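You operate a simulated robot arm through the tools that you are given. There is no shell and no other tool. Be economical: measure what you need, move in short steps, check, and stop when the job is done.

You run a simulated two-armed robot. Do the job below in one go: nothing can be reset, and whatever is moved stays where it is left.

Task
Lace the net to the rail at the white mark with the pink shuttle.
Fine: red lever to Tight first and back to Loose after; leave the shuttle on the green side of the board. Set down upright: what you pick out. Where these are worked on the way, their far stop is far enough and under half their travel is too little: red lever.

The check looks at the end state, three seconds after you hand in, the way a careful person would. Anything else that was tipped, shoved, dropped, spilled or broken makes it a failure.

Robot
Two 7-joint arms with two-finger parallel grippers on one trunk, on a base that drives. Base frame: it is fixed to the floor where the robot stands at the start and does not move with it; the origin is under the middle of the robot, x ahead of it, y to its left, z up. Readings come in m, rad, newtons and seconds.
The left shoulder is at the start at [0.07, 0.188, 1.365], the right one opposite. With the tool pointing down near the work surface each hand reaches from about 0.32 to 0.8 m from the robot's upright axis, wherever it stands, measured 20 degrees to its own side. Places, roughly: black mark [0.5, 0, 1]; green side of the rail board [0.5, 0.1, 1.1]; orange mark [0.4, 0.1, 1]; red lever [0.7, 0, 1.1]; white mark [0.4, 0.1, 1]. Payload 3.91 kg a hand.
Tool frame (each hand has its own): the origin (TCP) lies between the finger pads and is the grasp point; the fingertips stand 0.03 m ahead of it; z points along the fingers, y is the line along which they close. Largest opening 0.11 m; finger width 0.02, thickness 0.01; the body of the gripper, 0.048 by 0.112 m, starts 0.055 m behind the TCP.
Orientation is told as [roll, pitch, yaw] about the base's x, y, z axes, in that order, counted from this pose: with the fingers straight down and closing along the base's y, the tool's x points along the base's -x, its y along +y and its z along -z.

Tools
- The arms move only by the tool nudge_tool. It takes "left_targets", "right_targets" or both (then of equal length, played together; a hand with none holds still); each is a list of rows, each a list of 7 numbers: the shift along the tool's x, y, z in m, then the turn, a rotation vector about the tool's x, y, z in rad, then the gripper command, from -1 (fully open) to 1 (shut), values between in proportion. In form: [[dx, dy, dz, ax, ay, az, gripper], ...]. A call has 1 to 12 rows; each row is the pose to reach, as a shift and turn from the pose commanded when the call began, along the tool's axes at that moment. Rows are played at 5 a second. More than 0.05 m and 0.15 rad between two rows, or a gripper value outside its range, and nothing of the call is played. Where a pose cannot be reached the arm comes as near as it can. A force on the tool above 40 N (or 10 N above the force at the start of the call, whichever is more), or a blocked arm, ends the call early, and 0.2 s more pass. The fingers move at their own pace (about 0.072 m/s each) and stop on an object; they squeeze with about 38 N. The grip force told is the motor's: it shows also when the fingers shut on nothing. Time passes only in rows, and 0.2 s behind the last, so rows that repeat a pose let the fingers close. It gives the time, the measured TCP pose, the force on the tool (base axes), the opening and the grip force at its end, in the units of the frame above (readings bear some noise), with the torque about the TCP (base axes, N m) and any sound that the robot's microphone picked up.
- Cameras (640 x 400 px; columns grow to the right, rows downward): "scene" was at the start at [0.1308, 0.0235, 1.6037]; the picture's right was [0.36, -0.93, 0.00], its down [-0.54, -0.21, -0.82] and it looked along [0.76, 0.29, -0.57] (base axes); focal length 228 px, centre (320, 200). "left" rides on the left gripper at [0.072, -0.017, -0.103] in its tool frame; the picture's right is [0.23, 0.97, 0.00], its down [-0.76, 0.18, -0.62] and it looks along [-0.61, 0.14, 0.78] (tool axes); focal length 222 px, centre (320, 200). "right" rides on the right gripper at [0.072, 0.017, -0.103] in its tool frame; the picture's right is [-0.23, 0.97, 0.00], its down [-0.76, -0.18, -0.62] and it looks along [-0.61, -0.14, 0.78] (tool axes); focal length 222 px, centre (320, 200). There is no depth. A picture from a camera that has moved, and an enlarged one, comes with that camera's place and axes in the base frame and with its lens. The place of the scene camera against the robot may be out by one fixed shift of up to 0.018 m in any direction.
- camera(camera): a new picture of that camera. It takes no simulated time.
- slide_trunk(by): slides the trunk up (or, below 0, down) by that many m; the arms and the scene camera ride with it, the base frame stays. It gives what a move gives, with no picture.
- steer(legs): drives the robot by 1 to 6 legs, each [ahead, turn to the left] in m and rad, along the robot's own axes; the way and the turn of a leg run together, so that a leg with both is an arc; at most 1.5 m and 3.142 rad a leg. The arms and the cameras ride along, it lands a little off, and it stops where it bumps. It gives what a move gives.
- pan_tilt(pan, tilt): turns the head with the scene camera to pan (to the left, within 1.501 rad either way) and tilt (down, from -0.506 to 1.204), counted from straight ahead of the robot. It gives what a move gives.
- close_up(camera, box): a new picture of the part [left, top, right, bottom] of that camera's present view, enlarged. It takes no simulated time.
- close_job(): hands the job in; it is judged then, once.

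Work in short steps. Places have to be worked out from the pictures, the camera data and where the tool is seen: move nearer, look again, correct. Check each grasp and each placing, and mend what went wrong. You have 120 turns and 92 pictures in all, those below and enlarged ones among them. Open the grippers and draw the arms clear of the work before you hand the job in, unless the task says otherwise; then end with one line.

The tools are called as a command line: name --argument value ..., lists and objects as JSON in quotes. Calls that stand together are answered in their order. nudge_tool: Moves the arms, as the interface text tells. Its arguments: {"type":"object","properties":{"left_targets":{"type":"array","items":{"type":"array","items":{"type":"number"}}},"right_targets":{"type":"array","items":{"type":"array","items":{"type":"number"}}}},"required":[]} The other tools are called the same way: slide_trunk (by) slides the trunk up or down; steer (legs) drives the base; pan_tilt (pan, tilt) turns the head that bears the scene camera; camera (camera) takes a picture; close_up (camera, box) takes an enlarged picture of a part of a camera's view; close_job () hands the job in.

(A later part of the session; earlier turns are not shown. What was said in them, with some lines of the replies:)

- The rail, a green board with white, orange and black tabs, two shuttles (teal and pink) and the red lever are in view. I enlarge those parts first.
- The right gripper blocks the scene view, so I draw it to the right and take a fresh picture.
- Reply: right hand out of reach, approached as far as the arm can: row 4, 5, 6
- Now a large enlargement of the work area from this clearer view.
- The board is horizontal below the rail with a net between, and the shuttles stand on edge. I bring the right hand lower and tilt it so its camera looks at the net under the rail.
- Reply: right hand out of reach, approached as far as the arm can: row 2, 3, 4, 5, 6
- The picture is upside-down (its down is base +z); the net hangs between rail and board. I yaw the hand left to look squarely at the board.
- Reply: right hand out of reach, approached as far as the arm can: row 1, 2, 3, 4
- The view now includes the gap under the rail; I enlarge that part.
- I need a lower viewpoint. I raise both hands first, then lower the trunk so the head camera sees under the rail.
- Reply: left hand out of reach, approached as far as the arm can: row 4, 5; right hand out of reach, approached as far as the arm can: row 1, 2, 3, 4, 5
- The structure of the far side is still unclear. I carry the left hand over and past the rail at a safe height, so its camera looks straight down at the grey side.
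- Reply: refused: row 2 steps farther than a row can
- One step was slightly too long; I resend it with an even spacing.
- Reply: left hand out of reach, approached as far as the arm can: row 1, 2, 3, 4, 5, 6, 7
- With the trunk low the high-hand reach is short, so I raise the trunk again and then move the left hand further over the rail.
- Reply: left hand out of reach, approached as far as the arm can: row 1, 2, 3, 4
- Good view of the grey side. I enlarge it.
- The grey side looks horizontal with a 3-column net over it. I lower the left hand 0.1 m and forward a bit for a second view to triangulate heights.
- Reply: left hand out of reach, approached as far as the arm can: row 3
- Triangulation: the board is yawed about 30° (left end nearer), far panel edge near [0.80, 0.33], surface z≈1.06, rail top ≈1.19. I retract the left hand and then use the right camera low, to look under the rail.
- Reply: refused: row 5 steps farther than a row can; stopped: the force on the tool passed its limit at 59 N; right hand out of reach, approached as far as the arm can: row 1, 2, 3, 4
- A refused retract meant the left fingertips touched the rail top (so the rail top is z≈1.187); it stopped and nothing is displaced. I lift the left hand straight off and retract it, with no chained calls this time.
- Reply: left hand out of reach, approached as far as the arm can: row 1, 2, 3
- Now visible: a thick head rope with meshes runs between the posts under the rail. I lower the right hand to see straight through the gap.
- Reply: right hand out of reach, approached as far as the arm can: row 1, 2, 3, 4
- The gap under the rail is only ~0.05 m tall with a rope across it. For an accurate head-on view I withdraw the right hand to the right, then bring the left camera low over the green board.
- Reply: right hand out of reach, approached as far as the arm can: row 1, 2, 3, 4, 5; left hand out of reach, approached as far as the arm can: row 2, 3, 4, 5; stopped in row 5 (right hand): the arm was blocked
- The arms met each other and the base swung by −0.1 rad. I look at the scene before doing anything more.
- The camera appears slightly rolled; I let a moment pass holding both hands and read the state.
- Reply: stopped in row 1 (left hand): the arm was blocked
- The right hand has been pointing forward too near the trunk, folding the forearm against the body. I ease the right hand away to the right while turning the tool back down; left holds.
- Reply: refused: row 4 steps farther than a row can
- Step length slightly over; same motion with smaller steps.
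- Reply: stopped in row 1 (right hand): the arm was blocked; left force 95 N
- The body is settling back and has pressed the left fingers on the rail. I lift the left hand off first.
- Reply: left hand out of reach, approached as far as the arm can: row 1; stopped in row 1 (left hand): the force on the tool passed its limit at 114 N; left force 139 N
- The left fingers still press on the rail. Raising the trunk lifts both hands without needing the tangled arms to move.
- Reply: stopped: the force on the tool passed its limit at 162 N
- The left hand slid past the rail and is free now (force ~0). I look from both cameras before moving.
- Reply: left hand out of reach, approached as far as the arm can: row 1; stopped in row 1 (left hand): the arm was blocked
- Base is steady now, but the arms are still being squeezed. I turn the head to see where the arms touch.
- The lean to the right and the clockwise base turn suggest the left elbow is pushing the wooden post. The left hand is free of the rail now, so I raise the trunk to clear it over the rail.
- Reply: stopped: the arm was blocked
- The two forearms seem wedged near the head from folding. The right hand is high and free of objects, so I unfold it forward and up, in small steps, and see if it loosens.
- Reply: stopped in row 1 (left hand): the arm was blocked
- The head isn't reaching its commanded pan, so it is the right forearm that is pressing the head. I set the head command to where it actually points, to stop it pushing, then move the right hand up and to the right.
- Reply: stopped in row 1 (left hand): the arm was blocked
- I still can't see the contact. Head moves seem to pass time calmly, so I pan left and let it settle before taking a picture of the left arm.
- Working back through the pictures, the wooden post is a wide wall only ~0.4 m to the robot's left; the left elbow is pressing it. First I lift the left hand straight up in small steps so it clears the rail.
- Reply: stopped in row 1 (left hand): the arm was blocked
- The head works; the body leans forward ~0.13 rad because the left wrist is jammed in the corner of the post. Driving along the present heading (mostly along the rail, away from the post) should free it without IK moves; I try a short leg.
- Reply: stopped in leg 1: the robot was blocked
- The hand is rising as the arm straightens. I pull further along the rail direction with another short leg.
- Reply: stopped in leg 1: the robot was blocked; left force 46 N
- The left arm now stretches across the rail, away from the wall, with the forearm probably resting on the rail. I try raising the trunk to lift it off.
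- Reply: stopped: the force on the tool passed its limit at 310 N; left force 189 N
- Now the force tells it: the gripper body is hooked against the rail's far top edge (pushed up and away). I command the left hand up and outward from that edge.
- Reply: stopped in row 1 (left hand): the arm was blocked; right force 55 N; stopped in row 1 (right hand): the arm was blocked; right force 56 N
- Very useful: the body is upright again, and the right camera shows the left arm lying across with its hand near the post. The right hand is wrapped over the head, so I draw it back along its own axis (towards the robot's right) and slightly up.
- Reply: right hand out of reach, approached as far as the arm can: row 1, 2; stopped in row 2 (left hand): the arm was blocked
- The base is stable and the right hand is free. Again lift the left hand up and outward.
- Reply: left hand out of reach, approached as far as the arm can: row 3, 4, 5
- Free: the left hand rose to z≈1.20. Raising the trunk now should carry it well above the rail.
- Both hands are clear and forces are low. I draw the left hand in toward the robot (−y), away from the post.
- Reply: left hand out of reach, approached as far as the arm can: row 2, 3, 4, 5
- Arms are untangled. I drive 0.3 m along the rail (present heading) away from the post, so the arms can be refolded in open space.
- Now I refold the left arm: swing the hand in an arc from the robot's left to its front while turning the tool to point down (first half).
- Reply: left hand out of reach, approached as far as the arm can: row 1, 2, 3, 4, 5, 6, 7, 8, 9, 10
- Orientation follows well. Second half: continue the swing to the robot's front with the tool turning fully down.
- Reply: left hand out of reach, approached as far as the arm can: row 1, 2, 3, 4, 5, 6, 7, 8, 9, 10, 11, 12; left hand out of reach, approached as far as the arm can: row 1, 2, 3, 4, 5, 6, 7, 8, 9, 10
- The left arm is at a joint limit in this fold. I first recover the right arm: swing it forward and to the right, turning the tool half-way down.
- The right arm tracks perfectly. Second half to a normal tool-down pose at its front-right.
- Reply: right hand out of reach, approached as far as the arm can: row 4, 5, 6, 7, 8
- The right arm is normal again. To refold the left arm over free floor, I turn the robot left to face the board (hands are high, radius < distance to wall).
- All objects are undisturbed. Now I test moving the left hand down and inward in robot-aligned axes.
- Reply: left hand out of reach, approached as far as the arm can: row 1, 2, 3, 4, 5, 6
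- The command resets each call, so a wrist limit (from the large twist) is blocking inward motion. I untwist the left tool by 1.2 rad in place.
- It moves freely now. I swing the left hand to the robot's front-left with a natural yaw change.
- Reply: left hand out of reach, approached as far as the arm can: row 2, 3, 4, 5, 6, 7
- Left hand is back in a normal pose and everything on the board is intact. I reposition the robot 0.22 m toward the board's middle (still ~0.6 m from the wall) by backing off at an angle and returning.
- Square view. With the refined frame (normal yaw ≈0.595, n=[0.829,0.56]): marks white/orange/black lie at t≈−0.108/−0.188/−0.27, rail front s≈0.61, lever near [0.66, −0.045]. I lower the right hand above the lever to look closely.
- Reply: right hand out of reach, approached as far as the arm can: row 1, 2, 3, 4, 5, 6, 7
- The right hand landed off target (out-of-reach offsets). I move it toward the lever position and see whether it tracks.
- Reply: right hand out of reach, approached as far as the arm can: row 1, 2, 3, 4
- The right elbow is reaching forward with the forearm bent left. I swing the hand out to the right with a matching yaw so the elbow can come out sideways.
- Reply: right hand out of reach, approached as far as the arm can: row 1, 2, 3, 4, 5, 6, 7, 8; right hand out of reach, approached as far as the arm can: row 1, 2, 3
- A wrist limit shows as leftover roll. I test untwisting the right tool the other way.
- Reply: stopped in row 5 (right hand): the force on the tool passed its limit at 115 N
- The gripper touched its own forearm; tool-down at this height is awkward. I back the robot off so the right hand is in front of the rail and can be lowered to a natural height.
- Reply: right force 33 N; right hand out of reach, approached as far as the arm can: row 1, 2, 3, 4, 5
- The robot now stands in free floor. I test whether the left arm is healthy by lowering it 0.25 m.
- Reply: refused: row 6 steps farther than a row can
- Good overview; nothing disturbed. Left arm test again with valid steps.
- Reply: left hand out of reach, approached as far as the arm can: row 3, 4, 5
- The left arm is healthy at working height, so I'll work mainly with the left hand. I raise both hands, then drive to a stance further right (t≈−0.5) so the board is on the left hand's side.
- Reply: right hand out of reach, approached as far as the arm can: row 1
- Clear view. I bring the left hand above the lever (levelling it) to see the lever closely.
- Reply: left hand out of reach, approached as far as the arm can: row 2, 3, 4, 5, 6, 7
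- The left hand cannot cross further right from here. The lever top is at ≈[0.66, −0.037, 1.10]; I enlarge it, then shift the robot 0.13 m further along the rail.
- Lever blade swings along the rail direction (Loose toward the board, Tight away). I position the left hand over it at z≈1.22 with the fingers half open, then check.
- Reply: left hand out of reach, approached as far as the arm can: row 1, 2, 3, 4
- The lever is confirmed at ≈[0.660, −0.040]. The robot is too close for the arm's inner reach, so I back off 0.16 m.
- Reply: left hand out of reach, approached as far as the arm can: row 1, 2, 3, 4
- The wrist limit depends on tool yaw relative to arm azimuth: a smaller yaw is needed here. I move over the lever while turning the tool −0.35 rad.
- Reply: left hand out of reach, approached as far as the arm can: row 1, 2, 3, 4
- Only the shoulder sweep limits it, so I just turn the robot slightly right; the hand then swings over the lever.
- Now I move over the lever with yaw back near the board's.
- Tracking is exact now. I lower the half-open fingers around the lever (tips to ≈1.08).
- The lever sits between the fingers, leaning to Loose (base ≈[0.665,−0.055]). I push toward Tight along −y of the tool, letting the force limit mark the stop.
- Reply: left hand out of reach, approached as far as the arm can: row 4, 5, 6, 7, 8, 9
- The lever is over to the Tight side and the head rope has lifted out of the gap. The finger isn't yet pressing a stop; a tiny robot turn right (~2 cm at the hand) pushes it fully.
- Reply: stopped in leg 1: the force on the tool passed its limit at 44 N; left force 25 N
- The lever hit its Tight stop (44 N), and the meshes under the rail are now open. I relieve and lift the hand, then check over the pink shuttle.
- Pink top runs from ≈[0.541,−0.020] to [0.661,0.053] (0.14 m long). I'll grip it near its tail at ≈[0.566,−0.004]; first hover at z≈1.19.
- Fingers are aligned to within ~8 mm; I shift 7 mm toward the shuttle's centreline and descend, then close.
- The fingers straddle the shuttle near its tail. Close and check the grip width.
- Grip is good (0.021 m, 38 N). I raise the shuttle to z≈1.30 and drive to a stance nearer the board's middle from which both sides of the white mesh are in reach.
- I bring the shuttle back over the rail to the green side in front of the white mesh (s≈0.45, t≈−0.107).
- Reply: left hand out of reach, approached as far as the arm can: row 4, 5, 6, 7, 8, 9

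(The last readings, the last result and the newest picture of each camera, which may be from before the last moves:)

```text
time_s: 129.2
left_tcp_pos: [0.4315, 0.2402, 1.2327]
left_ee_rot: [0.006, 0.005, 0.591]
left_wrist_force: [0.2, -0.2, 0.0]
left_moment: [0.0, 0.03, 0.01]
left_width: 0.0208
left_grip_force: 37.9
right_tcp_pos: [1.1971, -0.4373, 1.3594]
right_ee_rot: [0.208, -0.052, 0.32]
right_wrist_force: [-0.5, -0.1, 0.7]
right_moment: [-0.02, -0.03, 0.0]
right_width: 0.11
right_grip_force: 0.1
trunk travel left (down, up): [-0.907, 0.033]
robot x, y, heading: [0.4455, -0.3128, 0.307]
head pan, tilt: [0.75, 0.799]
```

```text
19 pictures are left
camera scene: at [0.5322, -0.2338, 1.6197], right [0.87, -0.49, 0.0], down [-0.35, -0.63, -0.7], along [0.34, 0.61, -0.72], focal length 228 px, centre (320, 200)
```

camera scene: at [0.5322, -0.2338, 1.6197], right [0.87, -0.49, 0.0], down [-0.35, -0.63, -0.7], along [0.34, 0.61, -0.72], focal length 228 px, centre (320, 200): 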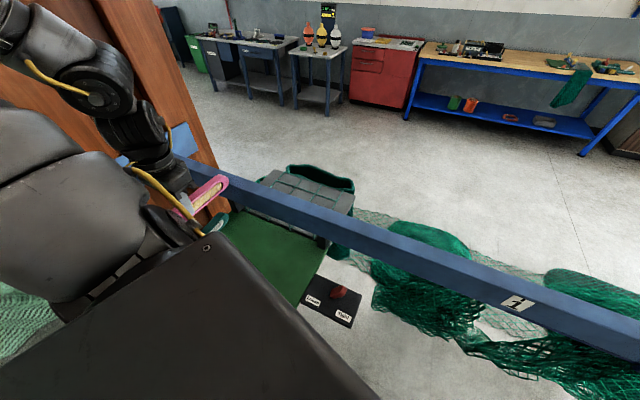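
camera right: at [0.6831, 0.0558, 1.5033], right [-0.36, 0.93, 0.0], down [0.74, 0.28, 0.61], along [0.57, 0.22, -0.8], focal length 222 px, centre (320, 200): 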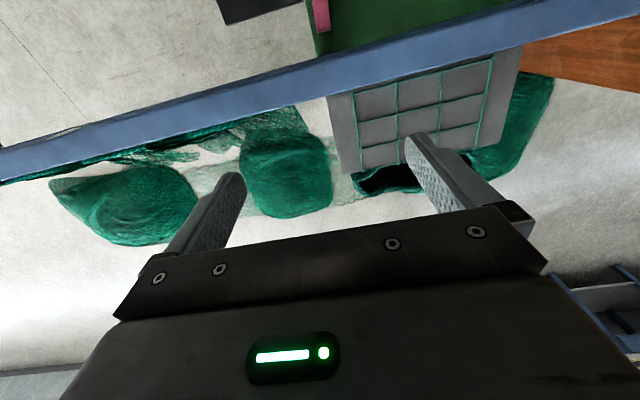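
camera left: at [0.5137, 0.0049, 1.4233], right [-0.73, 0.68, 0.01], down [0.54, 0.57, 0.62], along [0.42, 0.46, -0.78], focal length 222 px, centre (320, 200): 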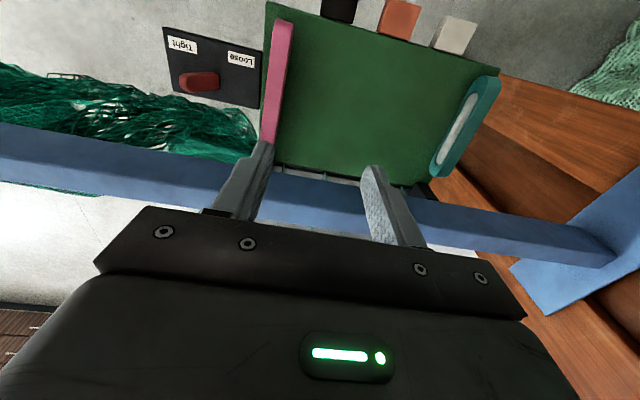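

This stance is inside the arm's minimum reach. I back the robot away ~0.12 m (three small legs), shuttle held above rail height.

nudge_tool --left_targets '[[0, 0, -0.03, 0, 0, 0, 1], [0, 0, -0.06, 0, 0, 0, 1]]'

steer --legs '[[0, 0.893], [-0.13, 0], [0, -0.893]]'

```text
time_s: 129.8
left_tcp_pos: [0.4328, 0.2402, 1.2911]
left_ee_rot: [0.012, 0.002, 0.595]
left_wrist_force: [-0.5, 0.3, -0.2]
left_moment: [0.05, 0.0, -0.01]
left_width: 0.0206
left_grip_force: 38.2
right_tcp_pos: [1.1933, -0.4403, 1.3623]
right_ee_rot: [0.206, -0.055, 0.319]
right_wrist_force: [0.3, -0.4, -0.1]
right_moment: [-0.02, -0.01, -0.02]
right_width: 0.1102
right_grip_force: 0.1
trunk travel left (down, up): [-0.907, 0.033]
robot x, y, heading: [0.4451, -0.3123, 0.306]
head pan, tilt: [0.75, 0.799]
```

```text
time_s: 135.5
left_tcp_pos: [0.373, 0.1214, 1.2905]
left_ee_rot: [0.014, 0.001, 0.613]
left_wrist_force: [0.4, -1.3, -0.4]
left_moment: [-0.04, 0.0, -0.02]
left_width: 0.0208
left_grip_force: 38.5
right_tcp_pos: [1.1469, -0.5454, 1.3603]
right_ee_rot: [0.208, -0.051, 0.341]
right_wrist_force: [0.5, 0.0, -0.6]
right_moment: [0.0, 0.01, 0.01]
right_width: 0.11
right_grip_force: 0.2
trunk travel left (down, up): [-0.907, 0.033]
robot x, y, heading: [0.3943, -0.4336, 0.324]
head pan, tilt: [0.75, 0.799]
```

The hand is now at s≈0.377, t≈−0.108, exactly in the white column. I descend to insertion height while moving slightly forward, then look.

nudge_tool --left_targets '[[-0.01, 0, 0.04, 0, 0, 0.006, 1], [-0.02, 0, 0.08, 0, 0, 0.012, 1], [-0.035, 0, 0.12, 0, 0, 0.018, 1], [-0.053, 0, 0.15, 0, 0, 0.018, 1], [-0.053, 0, 0.17, 0, 0, 0.018, 1], [-0.053, 0, 0.182, 0, 0, 0.018, 1]]'

close_up --camera "left" --box '[140, 0, 540, 250]'

```text
time_s: 136.9
left_tcp_pos: [0.4121, 0.156, 1.1097]
left_ee_rot: [0.012, 0.002, 0.598]
left_wrist_force: [-0.7, 0.1, -0.3]
left_moment: [-0.02, 0.05, 0.03]
left_width: 0.0207
left_grip_force: 37.6
right_tcp_pos: [1.1465, -0.5461, 1.3596]
right_ee_rot: [0.208, -0.053, 0.341]
right_wrist_force: [-0.1, 1.1, 0.0]
right_moment: [0.03, 0.0, 0.01]
right_width: 0.11
right_grip_force: 0.1
trunk travel left (down, up): [-0.907, 0.033]
robot x, y, heading: [0.3968, -0.4356, 0.328]
head pan, tilt: [0.75, 0.799]
```

```text
1.60 times, centred on (340, 125) of left
camera zoom: at [0.3611, 0.1008, 1.2121], right [-0.74, 0.68, 0.01], down [0.54, 0.57, 0.62], along [0.42, 0.46, -0.78], focal length 355 px, centre (288, 320)
```

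zoom: 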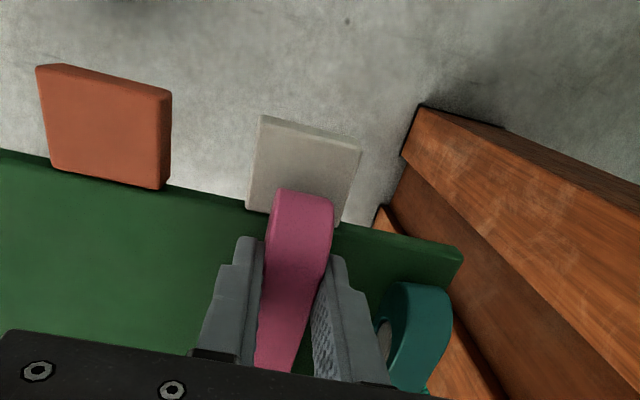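

The shuttle is lined up with the white mark. I feed it forward under the rail in small steps, 4 mm above the board, watching force.

nudge_tool --left_targets '[[-0.02, 0, 0.002, 0, 0, 0, 1], [-0.04, 0, 0.003, 0, 0, 0, 1], [-0.06, 0, 0.003, 0, 0, 0, 1], [-0.075, 0, 0.003, 0, 0, 0, 1], [-0.09, 0, 0.003, 0, 0, 0, 1]]'

pan_tilt --pan 0.6 --tilt 0.75

camera --camera "scene"

```text
time_s: 138.1
left_tcp_pos: [0.4894, 0.2057, 1.1054]
left_ee_rot: [0.012, 0.005, 0.597]
left_wrist_force: [-0.7, -0.4, -0.2]
left_moment: [0.01, 0.06, -0.01]
left_width: 0.0207
left_grip_force: 38.0
right_tcp_pos: [1.1472, -0.5437, 1.3604]
right_ee_rot: [0.209, -0.053, 0.339]
right_wrist_force: [-0.2, 1.0, -0.9]
right_moment: [-0.02, 0.06, 0.01]
right_width: 0.1099
right_grip_force: 0.0
trunk travel left (down, up): [-0.907, 0.033]
robot x, y, heading: [0.394, -0.434, 0.331]
head pan, tilt: [0.75, 0.799]
```

```text
time_s: 138.8
left_tcp_pos: [0.4895, 0.2051, 1.1064]
left_ee_rot: [0.012, 0.005, 0.595]
left_wrist_force: [1.1, 0.0, -0.7]
left_moment: [0.01, 0.02, 0.0]
left_width: 0.0207
left_grip_force: 38.2
right_tcp_pos: [1.1476, -0.5441, 1.3587]
right_ee_rot: [0.207, -0.053, 0.339]
right_wrist_force: [0.6, 0.0, -0.2]
right_moment: [0.0, -0.02, -0.03]
right_width: 0.1099
right_grip_force: 0.0
trunk travel left (down, up): [-0.907, 0.033]
robot x, y, heading: [0.3973, -0.4363, 0.326]
head pan, tilt: [0.6, 0.75]
```

```text
17 pictures are left
camera scene: at [0.491, -0.3578, 1.6238], right [0.8, -0.6, 0.0], down [-0.41, -0.55, -0.73], along [0.44, 0.59, -0.68], focal length 228 px, centre (320, 200)
```

scene: 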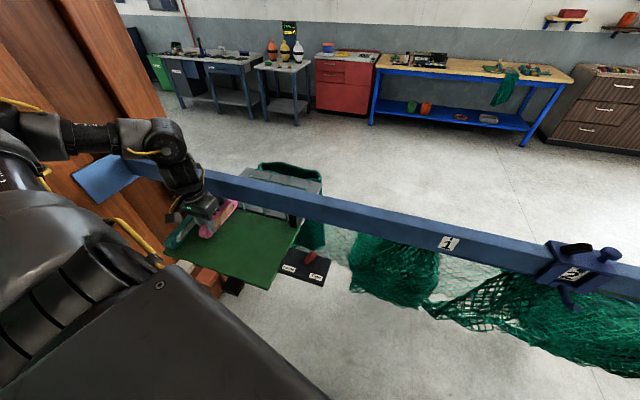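

Front is at the rail, no resistance. I enlarge to check the entry point between the cords.

close_up --camera "scene" --box '[160, 160, 320, 270]'

```text
3.64 times, centred on (240, 215) of scene
camera zoom: at [0.491, -0.3578, 1.6238], right [0.8, -0.6, 0.0], down [-0.41, -0.55, -0.73], along [0.44, 0.59, -0.68], focal length 830 px, centre (611, 146)
```

zoom: 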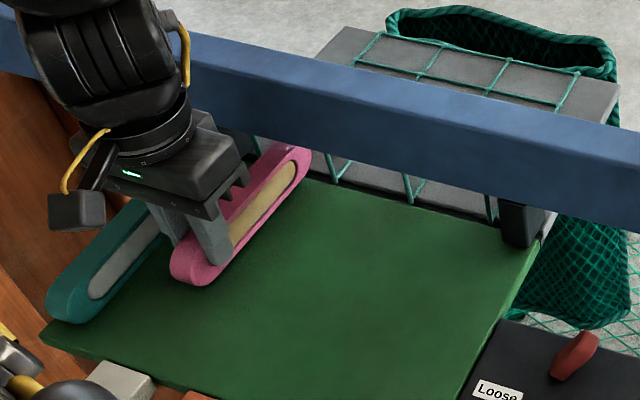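

The nose is entering the white mesh between its cords. I advance another 5 cm, gently.

nudge_tool --left_targets '[[-0.012, 0, 0, 0, 0, 0, 1], [-0.024, 0, 0, 0, 0, 0, 1], [-0.034, 0, 0, 0, 0, 0, 1], [-0.044, 0, 0, 0, 0, 0, 1], [-0.052, 0, 0, 0, 0, 0, 1]]'

```text
time_s: 140.0
left_tcp_pos: [0.5314, 0.2321, 1.1049]
left_ee_rot: [0.011, 0.004, 0.594]
left_wrist_force: [1.5, 0.1, -1.1]
left_moment: [-0.03, 0.03, 0.01]
left_width: 0.0209
left_grip_force: 38.0
right_tcp_pos: [1.1488, -0.545, 1.3591]
right_ee_rot: [0.207, -0.053, 0.341]
right_wrist_force: [0.2, -0.2, -0.3]
right_moment: [-0.01, 0.01, 0.0]
right_width: 0.1098
right_grip_force: 0.0
trunk travel left (down, up): [-0.907, 0.033]
robot x, y, heading: [0.3951, -0.4359, 0.328]
head pan, tilt: [0.6, 0.75]
```

No contact; front is now ≈0.03 m past the rail. I set it down the last 3 mm, open just to 0.04 m (teal is near), and back off straight.

nudge_tool --left_targets '[[0, 0, 0.003, 0, 0, 0, 1], [0, 0, 0.003, 0, 0, 0, 0.27], [0, 0, 0.003, 0, 0, 0, 0.27]]'

close_up --camera "scene" --box '[160, 150, 320, 250]'

```text
time_s: 140.8
left_tcp_pos: [0.5307, 0.2325, 1.1019]
left_ee_rot: [0.012, 0.004, 0.597]
left_wrist_force: [-0.8, 0.0, -0.7]
left_moment: [-0.02, -0.04, 0.03]
left_width: 0.0399
left_grip_force: 0.1
right_tcp_pos: [1.1473, -0.5451, 1.3596]
right_ee_rot: [0.209, -0.053, 0.339]
right_wrist_force: [-0.7, 0.1, 0.3]
right_moment: [0.01, -0.02, 0.03]
right_width: 0.1101
right_grip_force: 0.0
trunk travel left (down, up): [-0.907, 0.033]
robot x, y, heading: [0.3967, -0.4342, 0.33]
head pan, tilt: [0.6, 0.75]
```

```text
4.00 times, centred on (240, 200) of scene
camera zoom: at [0.4905, -0.3581, 1.6239], right [0.8, -0.6, 0.0], down [-0.41, -0.55, -0.73], along [0.44, 0.59, -0.68], focal length 913 px, centre (640, 200)
```

zoom: 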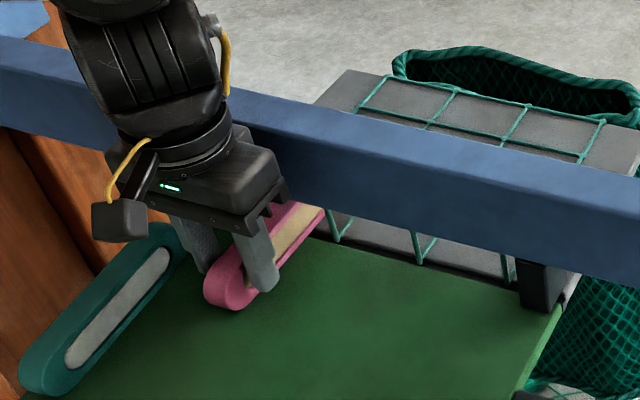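

The shuttle stands on its own in the mesh. I back the open fingers off behind its tail and close them, to push it further through.

nudge_tool --left_targets '[[0.02, 0, 0, 0, 0, 0, 0.27], [0.045, 0, 0, 0, 0, 0, 0.27], [0.07, 0, 0, 0, 0, 0, 0.27], [0.07, 0, 0, 0, 0, 0, 1], [0.07, 0, 0, 0, 0, 0, 1]]'

nudge_tool --left_targets '[[-0.02, 0, -0.004, 0, 0, 0, 1], [-0.035, 0, -0.004, 0, 0, 0, 1], [-0.05, 0, -0.004, 0, 0, 0, 1], [-0.062, 0, -0.004, 0, 0, 0, 1], [-0.075, 0, -0.004, 0, 0, 0, 1]]'

close_up --camera "scene" --box '[160, 150, 320, 250]'

```text
time_s: 142.0
left_tcp_pos: [0.4719, 0.1946, 1.1]
left_ee_rot: [0.013, 0.005, 0.597]
left_wrist_force: [0.3, 0.0, -0.4]
left_moment: [0.0, 0.0, 0.03]
left_width: 0.0
left_grip_force: 37.7
right_tcp_pos: [1.1455, -0.5438, 1.3597]
right_ee_rot: [0.209, -0.054, 0.342]
right_wrist_force: [0.2, -0.3, 0.9]
right_moment: [0.0, 0.0, 0.03]
right_width: 0.11
right_grip_force: 0.0
trunk travel left (down, up): [-0.907, 0.033]
robot x, y, heading: [0.3959, -0.4319, 0.328]
head pan, tilt: [0.6, 0.75]
```

```text
time_s: 143.2
left_tcp_pos: [0.5382, 0.236, 1.1071]
left_ee_rot: [0.012, 0.002, 0.595]
left_wrist_force: [-0.5, -0.5, 1.7]
left_moment: [-0.03, 0.0, -0.04]
left_width: 0.0
left_grip_force: 37.5
right_tcp_pos: [1.1485, -0.5456, 1.3587]
right_ee_rot: [0.207, -0.053, 0.341]
right_wrist_force: [0.1, 0.4, -0.2]
right_moment: [-0.02, 0.0, 0.0]
right_width: 0.11
right_grip_force: 0.1
trunk travel left (down, up): [-0.907, 0.033]
robot x, y, heading: [0.3959, -0.435, 0.328]
head pan, tilt: [0.6, 0.75]
```

```text
4.00 times, centred on (240, 200) of scene
camera zoom: at [0.4924, -0.3587, 1.6238], right [0.8, -0.6, 0.0], down [-0.41, -0.55, -0.73], along [0.44, 0.59, -0.68], focal length 913 px, centre (640, 200)
```

zoom: 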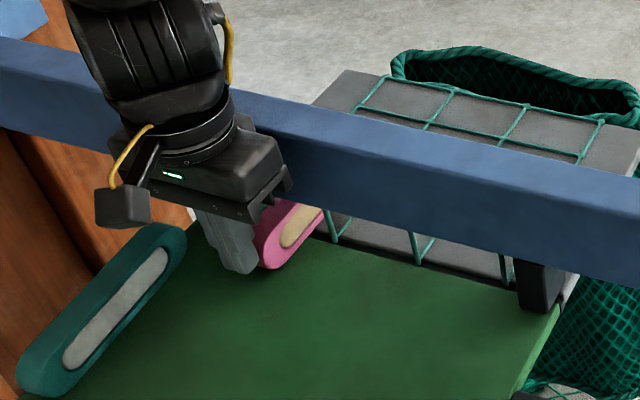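

The shuttle's front is now ≈0.07 m beyond the rail. I back the hand off, raise it above the rail and then re-stance closer for reaching the far side.

nudge_tool --left_targets '[[0.02, 0, 0, 0, 0, 0, 1], [0.05, 0, -0.01, 0, 0, 0, 1], [0.07, 0, -0.05, 0, 0, 0, 1], [0.08, 0, -0.095, 0, 0, 0, 0.1], [0.08, 0, -0.14, 0, 0, 0, 0.1], [0.08, 0, -0.185, 0, 0, 0, 0.1], [0.08, 0, -0.22, 0, 0, 0, 0.1]]'

steer --legs '[[0, 0.855], [0.132, 0], [0, -0.855]]'

```text
time_s: 144.8
left_tcp_pos: [0.4713, 0.1844, 1.3288]
left_ee_rot: [0.012, 0.001, 0.597]
left_wrist_force: [-1.6, 0.7, 0.2]
left_moment: [0.04, 0.0, 0.01]
left_width: 0.0495
left_grip_force: 0.0
right_tcp_pos: [1.1459, -0.5463, 1.3592]
right_ee_rot: [0.209, -0.054, 0.339]
right_wrist_force: [-0.8, 0.0, 0.5]
right_moment: [0.03, 0.0, 0.02]
right_width: 0.1097
right_grip_force: 0.0
trunk travel left (down, up): [-0.907, 0.033]
robot x, y, heading: [0.3998, -0.4302, 0.324]
head pan, tilt: [0.6, 0.75]
```

```text
time_s: 150.5
left_tcp_pos: [0.5324, 0.3081, 1.3276]
left_ee_rot: [0.012, 0.005, 0.579]
left_wrist_force: [-0.7, -0.8, 0.4]
left_moment: [0.01, 0.0, 0.0]
left_width: 0.0495
left_grip_force: 0.1
right_tcp_pos: [1.197, -0.4353, 1.3606]
right_ee_rot: [0.205, -0.052, 0.326]
right_wrist_force: [-0.2, -0.2, -0.3]
right_moment: [0.0, 0.01, 0.0]
right_width: 0.1099
right_grip_force: 0.0
trunk travel left (down, up): [-0.907, 0.033]
robot x, y, heading: [0.4457, -0.3118, 0.316]
head pan, tilt: [0.6, 0.75]
```

I move above the far side of the white mesh and look down at the protruding nose.

nudge_tool --left_targets '[[-0.032, -0.021, 0.01, 0, 0, -0.005, 0.1], [-0.064, -0.042, 0.02, 0, 0, -0.01, 0.1], [-0.096, -0.063, 0.03, 0, 0, -0.016, 0.1]]'

close_up --camera "left" --box '[160, 0, 480, 200]'

```text
time_s: 151.3
left_tcp_pos: [0.6484, 0.3055, 1.2968]
left_ee_rot: [0.014, 0.005, 0.598]
left_wrist_force: [0.4, -0.1, -0.9]
left_moment: [-0.01, 0.04, 0.0]
left_width: 0.0496
left_grip_force: 0.0
right_tcp_pos: [1.1983, -0.4358, 1.3597]
right_ee_rot: [0.207, -0.053, 0.325]
right_wrist_force: [-0.3, 0.7, -0.1]
right_moment: [0.0, -0.01, 0.03]
right_width: 0.1099
right_grip_force: 0.1
trunk travel left (down, up): [-0.907, 0.033]
robot x, y, heading: [0.4413, -0.3137, 0.313]
head pan, tilt: [0.6, 0.75]
```

```text
2.00 times, centred on (320, 100) of left
camera zoom: at [0.5987, 0.2516, 1.4011], right [-0.73, 0.68, 0.01], down [0.54, 0.57, 0.62], along [0.41, 0.47, -0.78], focal length 444 px, centre (320, 400)
```

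zoom: 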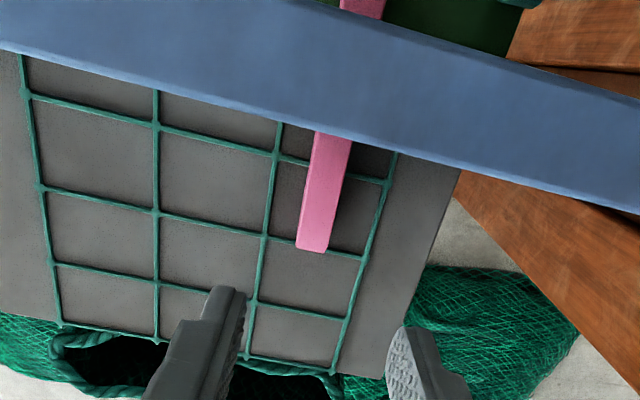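

Perfect: the nose sticks out 0.07 m beyond the rail in the white column (nose at s≈0.732, t≈−0.102). I descend around it and grip.

nudge_tool --left_targets '[[-0.001, 0.004, 0.04, 0, 0, 0, 0.18], [-0.002, 0.007, 0.08, 0, 0, 0, 0.18], [-0.002, 0.007, 0.12, 0, 0, 0, 0.18], [-0.002, 0.007, 0.155, 0, 0, 0, 0.18], [-0.002, 0.007, 0.18, 0, 0, 0, 0.18], [-0.002, 0.007, 0.19, 0, 0, 0, 0.18]]'

nudge_tool --left_targets '[[0, 0, 0, 0, 0, 0, 1], [0, 0, 0, 0, 0, 0, 1], [0, 0, 0, 0, 0, 0, 1]]'

```text
time_s: 152.7
left_tcp_pos: [0.6436, 0.3162, 1.1064]
left_ee_rot: [0.015, 0.004, 0.598]
left_wrist_force: [0.1, -0.2, 0.2]
left_moment: [-0.01, -0.01, 0.01]
left_width: 0.045
left_grip_force: 0.0
right_tcp_pos: [1.1965, -0.4369, 1.3596]
right_ee_rot: [0.208, -0.052, 0.326]
right_wrist_force: [-0.3, 0.4, -0.5]
right_moment: [0.0, 0.01, 0.0]
right_width: 0.11
right_grip_force: 0.1
trunk travel left (down, up): [-0.907, 0.033]
robot x, y, heading: [0.447, -0.3098, 0.317]
head pan, tilt: [0.6, 0.75]
```

```text
time_s: 153.5
left_tcp_pos: [0.6439, 0.3151, 1.1065]
left_ee_rot: [0.013, 0.001, 0.595]
left_wrist_force: [-0.3, 0.0, 0.3]
left_moment: [0.01, -0.04, -0.02]
left_width: 0.0208
left_grip_force: 38.3
right_tcp_pos: [1.1959, -0.4354, 1.361]
right_ee_rot: [0.207, -0.051, 0.324]
right_wrist_force: [-0.7, -0.1, 0.4]
right_moment: [-0.01, 0.02, -0.02]
right_width: 0.1101
right_grip_force: 0.0
trunk travel left (down, up): [-0.907, 0.033]
robot x, y, heading: [0.4465, -0.3134, 0.312]
head pan, tilt: [0.6, 0.75]
```

Gripped (0.021 m). I lift 3 mm and pull it straight out the far side by 0.12 m.

nudge_tool --left_targets '[[0, 0, -0.003, 0, 0, 0, 1], [-0.025, 0, -0.003, 0, 0, 0, 1], [-0.05, 0, -0.003, 0, 0, 0, 1], [-0.075, 0, -0.003, 0, 0, 0, 1], [-0.1, 0, -0.003, 0, 0, 0, 1], [-0.12, 0, -0.003, 0, 0, 0, 1]]'

close_up --camera "scene" --box '[130, 100, 330, 230]'

```text
time_s: 154.9
left_tcp_pos: [0.7432, 0.3827, 1.1088]
left_ee_rot: [0.012, 0.002, 0.596]
left_wrist_force: [0.4, 0.1, -1.1]
left_moment: [0.02, -0.01, 0.02]
left_width: 0.021
left_grip_force: 37.9
right_tcp_pos: [1.1974, -0.4369, 1.3589]
right_ee_rot: [0.208, -0.051, 0.325]
right_wrist_force: [-0.4, -0.2, -0.3]
right_moment: [-0.02, -0.02, -0.01]
right_width: 0.11
right_grip_force: 0.0
trunk travel left (down, up): [-0.907, 0.033]
robot x, y, heading: [0.4462, -0.314, 0.312]
head pan, tilt: [0.6, 0.75]
```

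```text
3.08 times, centred on (230, 165) of scene
camera zoom: at [0.5451, -0.2389, 1.6237], right [0.79, -0.61, 0.0], down [-0.42, -0.54, -0.73], along [0.45, 0.58, -0.68], focal length 702 px, centre (597, 308)
```

zoom: 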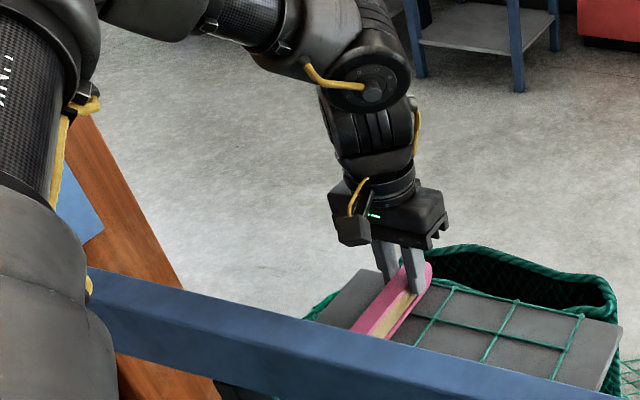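

The tail is clear of the rail's far face. I lift straight up above the rail.

nudge_tool --left_targets '[[0, 0, -0.03, 0, 0, 0, 1], [0, 0, -0.07, 0, 0, 0, 1], [0, 0, -0.11, 0, 0, 0, 1], [0, 0, -0.15, 0, 0, 0, 1], [0, 0, -0.185, 0, 0, 0, 1]]'

```text
time_s: 156.1
left_tcp_pos: [0.7437, 0.3774, 1.2939]
left_ee_rot: [0.013, 0.001, 0.597]
left_wrist_force: [-0.4, 1.0, -0.6]
left_moment: [0.04, -0.04, 0.03]
left_width: 0.021
left_grip_force: 37.8
right_tcp_pos: [1.197, -0.4383, 1.3605]
right_ee_rot: [0.208, -0.054, 0.327]
right_wrist_force: [-0.4, -0.5, -0.3]
right_moment: [-0.02, -0.02, 0.03]
right_width: 0.1101
right_grip_force: 0.1
trunk travel left (down, up): [-0.907, 0.033]
robot x, y, heading: [0.4484, -0.3146, 0.315]
head pan, tilt: [0.6, 0.75]
```

Now straight back over the rail to the green side, staying in the white column and above rail height.

nudge_tool --left_targets '[[0.038, 0, 0, 0, 0, 0, 1], [0.076, 0, 0, 0, 0, 0, 1], [0.114, 0, 0, 0, 0, 0, 1], [0.152, 0, 0, 0, 0, 0, 1], [0.19, 0, 0, 0, 0, 0, 1], [0.225, 0, 0, 0, 0, 0, 1]]'

steer --legs '[[0, 0.893], [-0.13, 0], [0, -0.893]]'

```text
time_s: 157.5
left_tcp_pos: [0.5559, 0.2531, 1.2947]
left_ee_rot: [0.013, 0.002, 0.596]
left_wrist_force: [-0.3, 0.0, -0.4]
left_moment: [0.03, -0.03, -0.01]
left_width: 0.0211
left_grip_force: 37.6
right_tcp_pos: [1.1939, -0.4375, 1.361]
right_ee_rot: [0.207, -0.054, 0.323]
right_wrist_force: [-0.7, -1.1, -0.4]
right_moment: [0.01, -0.03, 0.02]
right_width: 0.1101
right_grip_force: 0.1
trunk travel left (down, up): [-0.907, 0.033]
robot x, y, heading: [0.4489, -0.3086, 0.312]
head pan, tilt: [0.6, 0.75]
```

```text
time_s: 163.5
left_tcp_pos: [0.5181, 0.1291, 1.295]
left_ee_rot: [0.012, 0.004, 0.586]
left_wrist_force: [-0.4, 0.4, -0.8]
left_moment: [-0.01, -0.01, 0.01]
left_width: 0.021
left_grip_force: 38.1
right_tcp_pos: [1.1484, -0.5695, 1.3602]
right_ee_rot: [0.207, -0.051, 0.314]
right_wrist_force: [0.1, -0.1, -0.3]
right_moment: [-0.01, 0.05, 0.04]
right_width: 0.1097
right_grip_force: 0.0
trunk travel left (down, up): [-0.907, 0.033]
robot x, y, heading: [0.4002, -0.4399, 0.301]
head pan, tilt: [0.6, 0.75]
```

Over the green board now (s≈0.50, t≈−0.18). I move 5 cm toward the rail and lower to just above the surface.

nudge_tool --left_targets '[[-0.02, 0, 0.03, 0, 0, 0, 1], [-0.04, 0, 0.065, 0, 0, -0.01, 1], [-0.05, 0, 0.105, 0, 0, -0.01, 1], [-0.05, 0, 0.14, 0, 0, -0.01, 1], [-0.05, 0, 0.165, 0, 0, -0.01, 1], [-0.05, 0, 0.18, 0, 0, -0.01, 1]]'

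close_up --camera "scene" --box '[160, 150, 320, 250]'

```text
time_s: 164.9
left_tcp_pos: [0.5587, 0.1553, 1.1143]
left_ee_rot: [0.013, 0.003, 0.594]
left_wrist_force: [0.5, -0.5, -0.6]
left_moment: [0.01, -0.02, -0.01]
left_width: 0.0211
left_grip_force: 37.6
right_tcp_pos: [1.1496, -0.5698, 1.3596]
right_ee_rot: [0.207, -0.051, 0.315]
right_wrist_force: [0.2, -0.7, 0.3]
right_moment: [-0.01, 0.04, -0.02]
right_width: 0.1098
right_grip_force: 0.0
trunk travel left (down, up): [-0.907, 0.033]
robot x, y, heading: [0.4034, -0.4393, 0.299]
head pan, tilt: [0.6, 0.75]
```

```text
4.00 times, centred on (240, 200) of scene
camera zoom: at [0.4987, -0.3655, 1.6239], right [0.78, -0.62, 0.0], down [-0.42, -0.54, -0.73], along [0.45, 0.57, -0.68], focal length 913 px, centre (640, 200)
```

zoom: 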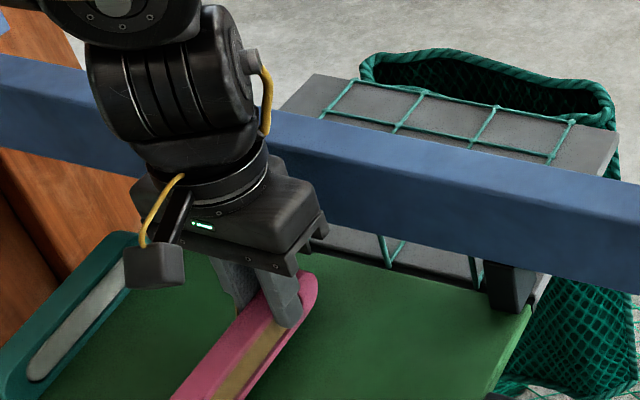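

Upright and level. I lower the last millimetres in small steps, then open.

nudge_tool --left_targets '[[0, 0, 0.004, 0, 0, 0, 1], [0, 0, 0.007, 0, 0, 0, 1], [0, 0, 0.0085, 0, 0, 0, 1]]'

```text
time_s: 165.7
left_tcp_pos: [0.5592, 0.1565, 1.1082]
left_ee_rot: [0.012, 0.002, 0.593]
left_wrist_force: [0.0, -0.6, -1.6]
left_moment: [0.05, 0.0, 0.01]
left_width: 0.0208
left_grip_force: 38.2
right_tcp_pos: [1.1487, -0.5704, 1.3588]
right_ee_rot: [0.208, -0.052, 0.315]
right_wrist_force: [-0.2, -0.3, -0.1]
right_moment: [-0.04, -0.02, 0.02]
right_width: 0.1099
right_grip_force: 0.0
trunk travel left (down, up): [-0.907, 0.033]
robot x, y, heading: [0.4042, -0.4374, 0.301]
head pan, tilt: [0.6, 0.75]
```

nudge_tool --left_targets '[[0, 0, 0.0015, 0, 0, 0, 1], [0, 0, 0.003, 0, 0, 0, 1], [0, 0, 0.004, 0, 0, 0, 1]]'

```text
time_s: 166.5
left_tcp_pos: [0.5592, 0.1559, 1.1051]
left_ee_rot: [0.015, -0.003, 0.591]
left_wrist_force: [-1.7, 6.6, 23.0]
left_moment: [-0.33, 0.49, -0.1]
left_width: 0.021
left_grip_force: 38.3
right_tcp_pos: [1.1472, -0.5717, 1.3608]
right_ee_rot: [0.208, -0.053, 0.312]
right_wrist_force: [1.0, 0.1, -0.6]
right_moment: [0.01, 0.0, 0.0]
right_width: 0.11
right_grip_force: 0.0
trunk travel left (down, up): [-0.907, 0.033]
robot x, y, heading: [0.4011, -0.4413, 0.292]
head pan, tilt: [0.6, 0.75]
```

Contact with the board (23 N). I ease up 1.5 mm and open the fingers, then lift away straight.

nudge_tool --left_targets '[[0, 0, -0.0015, 0, 0, 0, 1], [0, 0, -0.0015, 0, 0, 0, 0.5], [0, 0, -0.0015, 0, 0, 0, 0.1], [0, 0, -0.0015, 0, 0, 0, 0.1], [0, 0, -0.03, 0, 0, 0, 0.1], [0, 0, -0.07, 0, 0, 0, 0.1], [0, 0, -0.11, 0, 0, 0, 0.1], [0, 0, -0.15, 0, 0, 0, 0.1]]'

close_up --camera "scene" --box '[140, 140, 340, 290]'

```text
time_s: 168.3
left_tcp_pos: [0.5582, 0.1534, 1.2529]
left_ee_rot: [0.012, 0.003, 0.595]
left_wrist_force: [-0.4, -0.4, -0.5]
left_moment: [0.01, 0.01, 0.02]
left_width: 0.0496
left_grip_force: 0.0
right_tcp_pos: [1.1485, -0.572, 1.3596]
right_ee_rot: [0.209, -0.054, 0.313]
right_wrist_force: [0.2, 0.0, -0.5]
right_moment: [0.04, 0.01, 0.0]
right_width: 0.1099
right_grip_force: 0.1
trunk travel left (down, up): [-0.907, 0.033]
robot x, y, heading: [0.402, -0.4337, 0.304]
head pan, tilt: [0.6, 0.75]
```

```text
2.67 times, centred on (240, 215) of scene
camera zoom: at [0.4982, -0.3673, 1.6239], right [0.78, -0.62, 0.0], down [-0.42, -0.53, -0.73], along [0.45, 0.57, -0.68], focal length 608 px, centre (533, 160)
```

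zoom: 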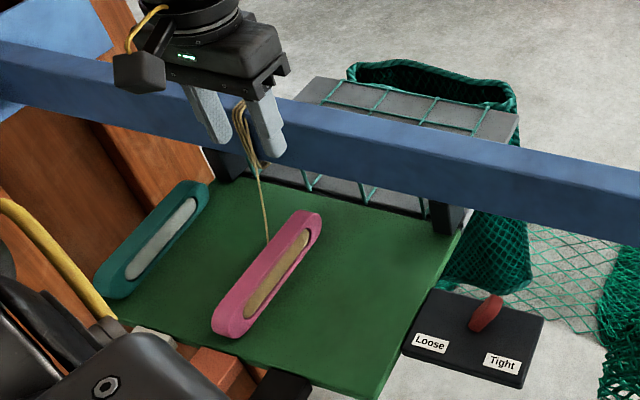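

A lacing twine now loops round the rail at the white mark, and the pink shuttle stands upright on the green side. I raise the hand and re-stance for the lever.

nudge_tool --left_targets '[[0, 0, -0.04, 0, 0, 0, -0.1], [0, 0, -0.07, 0, 0, 0, -0.1]]'

steer --legs '[[0, 0.552], [-0.14, 0], [0, -0.656]]'

```text
time_s: 168.9
left_tcp_pos: [0.5613, 0.1527, 1.3239]
left_ee_rot: [0.015, 0.002, 0.593]
left_wrist_force: [0.1, -0.6, 0.2]
left_moment: [0.03, 0.0, 0.03]
left_width: 0.0605
left_grip_force: 0.1
right_tcp_pos: [1.1481, -0.5736, 1.3589]
right_ee_rot: [0.209, -0.054, 0.314]
right_wrist_force: [-0.6, -0.6, 0.1]
right_moment: [0.03, 0.02, 0.0]
right_width: 0.1099
right_grip_force: 0.0
trunk travel left (down, up): [-0.907, 0.033]
robot x, y, heading: [0.3988, -0.4385, 0.297]
head pan, tilt: [0.6, 0.75]
```

```text
time_s: 173.6
left_tcp_pos: [0.5463, 0.0258, 1.3219]
left_ee_rot: [0.01, 0.004, 0.46]
left_wrist_force: [-0.3, 0.1, -0.5]
left_moment: [0.05, 0.01, 0.0]
left_width: 0.0603
left_grip_force: 0.1
right_tcp_pos: [1.0334, -0.7698, 1.3599]
right_ee_rot: [0.206, -0.052, 0.181]
right_wrist_force: [0.1, 1.1, -0.8]
right_moment: [-0.03, -0.02, 0.01]
right_width: 0.1102
right_grip_force: 0.1
trunk travel left (down, up): [-0.907, 0.033]
robot x, y, heading: [0.3077, -0.5401, 0.17]
head pan, tilt: [0.6, 0.75]
```

nudge_tool --left_targets '[[-0.014, -0.03, 0.01, 0, 0, -0.018, -0.1], [-0.028, -0.059, 0.03, 0, 0, -0.036, -0.1], [-0.042, -0.088, 0.06, 0, 0, -0.054, -0.1], [-0.056, -0.118, 0.09, 0, 0, -0.072, -0.1], [-0.07, -0.147, 0.12, 0, 0, -0.09, -0.1]]'

close_up --camera "scene" --box '[130, 140, 290, 250]'

```text
time_s: 174.8
left_tcp_pos: [0.6771, -0.072, 1.1988]
left_ee_rot: [0.014, 0.002, 0.552]
left_wrist_force: [0.7, 0.4, 0.2]
left_moment: [0.0, 0.04, 0.0]
left_width: 0.0608
left_grip_force: 0.1
right_tcp_pos: [1.0364, -0.7687, 1.3573]
right_ee_rot: [0.207, -0.05, 0.182]
right_wrist_force: [0.7, -0.2, -1.2]
right_moment: [-0.07, 0.04, 0.01]
right_width: 0.1101
right_grip_force: 0.0
trunk travel left (down, up): [-0.907, 0.033]
robot x, y, heading: [0.306, -0.5404, 0.165]
head pan, tilt: [0.6, 0.75]
```

```text
3.64 times, centred on (210, 195) of scene
camera zoom: at [0.421, -0.4802, 1.6236], right [0.69, -0.72, 0.0], down [-0.49, -0.47, -0.73], along [0.52, 0.51, -0.68], focal length 830 px, centre (720, 218)
```

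zoom: 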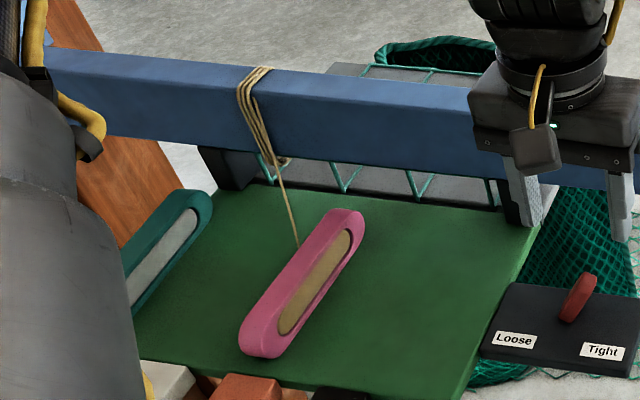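

The lacing and upright shuttle look right. I widen the fingers slightly, lower around the lever, and push it back to Loose.

nudge_tool --left_targets '[[0, 0.003, 0.02, 0, 0, 0, -0.36], [0, 0.003, 0.05, 0, 0, 0, -0.36], [0, 0.003, 0.075, 0, 0, 0, -0.36], [0, 0.003, 0.088, 0, 0, 0, -0.36]]'

nudge_tool --left_targets '[[0, 0.012, 0, 0, 0, 0, -0.36], [0, 0.024, 0, 0, 0, 0, -0.36], [0, 0.036, 0, 0, 0, 0, -0.36], [0, 0.046, 0, 0, 0, 0, -0.36], [0, 0.056, 0, 0, 0, 0, -0.36], [0, 0.066, 0, 0, 0, 0, -0.36], [0, 0.074, 0, 0, 0, 0, -0.36], [0, 0.082, 0, 0, 0, 0, -0.36]]'

close_up --camera "scene" --box '[130, 140, 290, 250]'

```text
time_s: 175.8
left_tcp_pos: [0.672, -0.0723, 1.1124]
left_ee_rot: [0.011, 0.0, 0.551]
left_wrist_force: [0.0, 0.0, 0.4]
left_moment: [-0.01, -0.01, -0.02]
left_width: 0.0745
left_grip_force: 0.0
right_tcp_pos: [1.0318, -0.7707, 1.3604]
right_ee_rot: [0.21, -0.054, 0.182]
right_wrist_force: [-1.1, 0.5, 0.8]
right_moment: [0.04, 0.0, 0.0]
right_width: 0.1102
right_grip_force: 0.0
trunk travel left (down, up): [-0.907, 0.033]
robot x, y, heading: [0.3118, -0.5409, 0.168]
head pan, tilt: [0.6, 0.75]
```

```text
time_s: 177.6
left_tcp_pos: [0.6354, -0.0097, 1.1178]
left_ee_rot: [0.007, -0.004, 0.546]
left_wrist_force: [18.0, -31.4, 8.3]
left_moment: [-1.41, -0.55, -0.08]
left_width: 0.0929
left_grip_force: 18.3
right_tcp_pos: [1.0367, -0.7792, 1.3571]
right_ee_rot: [0.214, -0.052, 0.182]
right_wrist_force: [0.5, 0.0, 0.6]
right_moment: [-0.01, 0.02, -0.01]
right_width: 0.1099
right_grip_force: 0.1
trunk travel left (down, up): [-0.907, 0.033]
robot x, y, heading: [0.3116, -0.5384, 0.168]
head pan, tilt: [0.6, 0.75]
```

```text
3.64 times, centred on (210, 195) of scene
camera zoom: at [0.4213, -0.4929, 1.6241], right [0.69, -0.72, -0.01], down [-0.49, -0.47, -0.73], along [0.53, 0.51, -0.68], focal length 830 px, centre (720, 218)
```

zoom: 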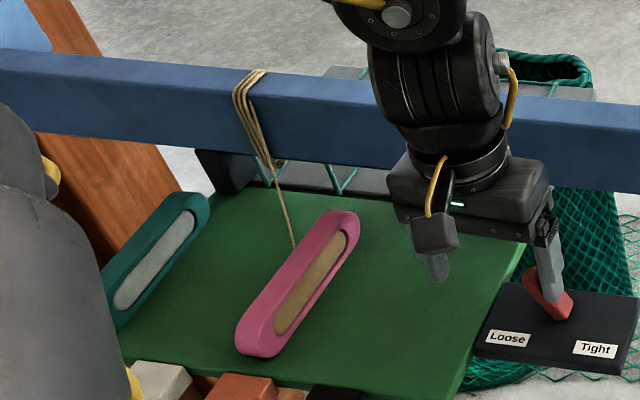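

The lever is against its Loose stop (≈36 N). I relieve, lift off and open.

nudge_tool --left_targets '[[0, -0.015, 0, 0, 0, 0, -0.36], [0, -0.025, -0.01, 0, 0, 0, -0.36], [0, -0.025, -0.05, 0, 0, 0, -0.36], [0, -0.025, -0.09, 0, 0, 0, -0.36], [0, -0.025, -0.13, 0, 0, 0, -0.36], [0, -0.025, -0.17, 0, 0, 0, -1], [0, -0.025, -0.2, 0, 0, 0, -1]]'

close_up --camera "scene" --box '[130, 140, 310, 260]'

```text
time_s: 179.2
left_tcp_pos: [0.6441, -0.029, 1.3111]
left_ee_rot: [0.014, -0.001, 0.55]
left_wrist_force: [-0.5, -1.0, -0.5]
left_moment: [0.03, -0.03, -0.02]
left_width: 0.11
left_grip_force: 0.0
right_tcp_pos: [1.0325, -0.7741, 1.3586]
right_ee_rot: [0.211, -0.055, 0.179]
right_wrist_force: [0.7, -0.9, -0.4]
right_moment: [0.0, 0.02, -0.02]
right_width: 0.11
right_grip_force: 0.0
trunk travel left (down, up): [-0.907, 0.033]
robot x, y, heading: [0.3111, -0.5381, 0.168]
head pan, tilt: [0.6, 0.75]
```

```text
3.33 times, centred on (220, 200) of scene
camera zoom: at [0.416, -0.4849, 1.624], right [0.69, -0.72, 0.0], down [-0.49, -0.47, -0.73], along [0.53, 0.51, -0.68], focal length 760 px, centre (653, 200)
```

zoom: 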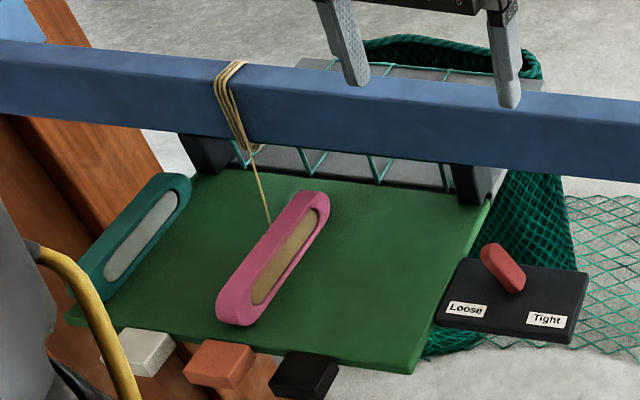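

Lever is at Loose, shuttle upright on green, lacing at the white mark. I back the robot away to draw the arms clear and take a final look.

steer --legs '[[-0.3, 0]]'

camera --camera "scene"

```text
time_s: 181.2
left_tcp_pos: [0.3515, -0.0792, 1.3107]
left_ee_rot: [0.014, 0.003, 0.546]
left_wrist_force: [-0.6, 0.7, 0.5]
left_moment: [-0.02, 0.01, 0.0]
left_width: 0.1102
left_grip_force: 0.1
right_tcp_pos: [0.7358, -0.8251, 1.3579]
right_ee_rot: [0.209, -0.05, 0.174]
right_wrist_force: [-0.2, -0.6, 0.0]
right_moment: [0.0, 0.02, 0.0]
right_width: 0.11
right_grip_force: 0.1
trunk travel left (down, up): [-0.907, 0.033]
robot x, y, heading: [0.0082, -0.5879, 0.163]
head pan, tilt: [0.6, 0.75]
```

```text
6 pictures are left
camera scene: at [0.1215, -0.5324, 1.6236], right [0.69, -0.72, 0.0], down [-0.5, -0.47, -0.73], along [0.53, 0.5, -0.68], focal length 228 px, centre (320, 200)
```

scene: 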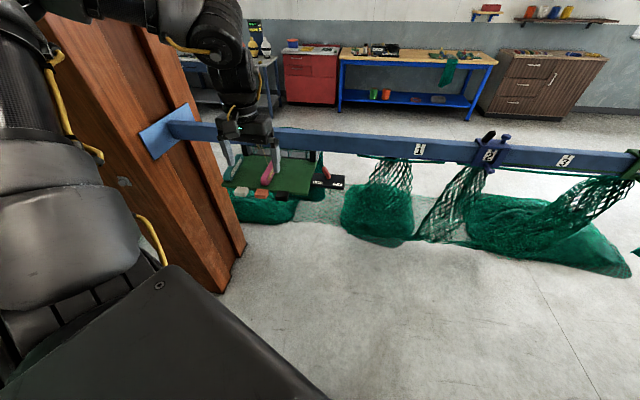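

Both hands are open and clear of the work, and everything stands as it should. I hand the job in.

close_job

```text
The job is handed in.
```

The net is laced to the rail at the white mark with the pink shuttle. The red lever went to Tight first and is back at Loose, and the shuttle stands upright on the green side. While I was setting up, the left fingers pressed hard on the rail several times (up to 310 N) and the left arm apparently jammed against the wooden post. The later pictures show nothing tipped, shoved or broken.
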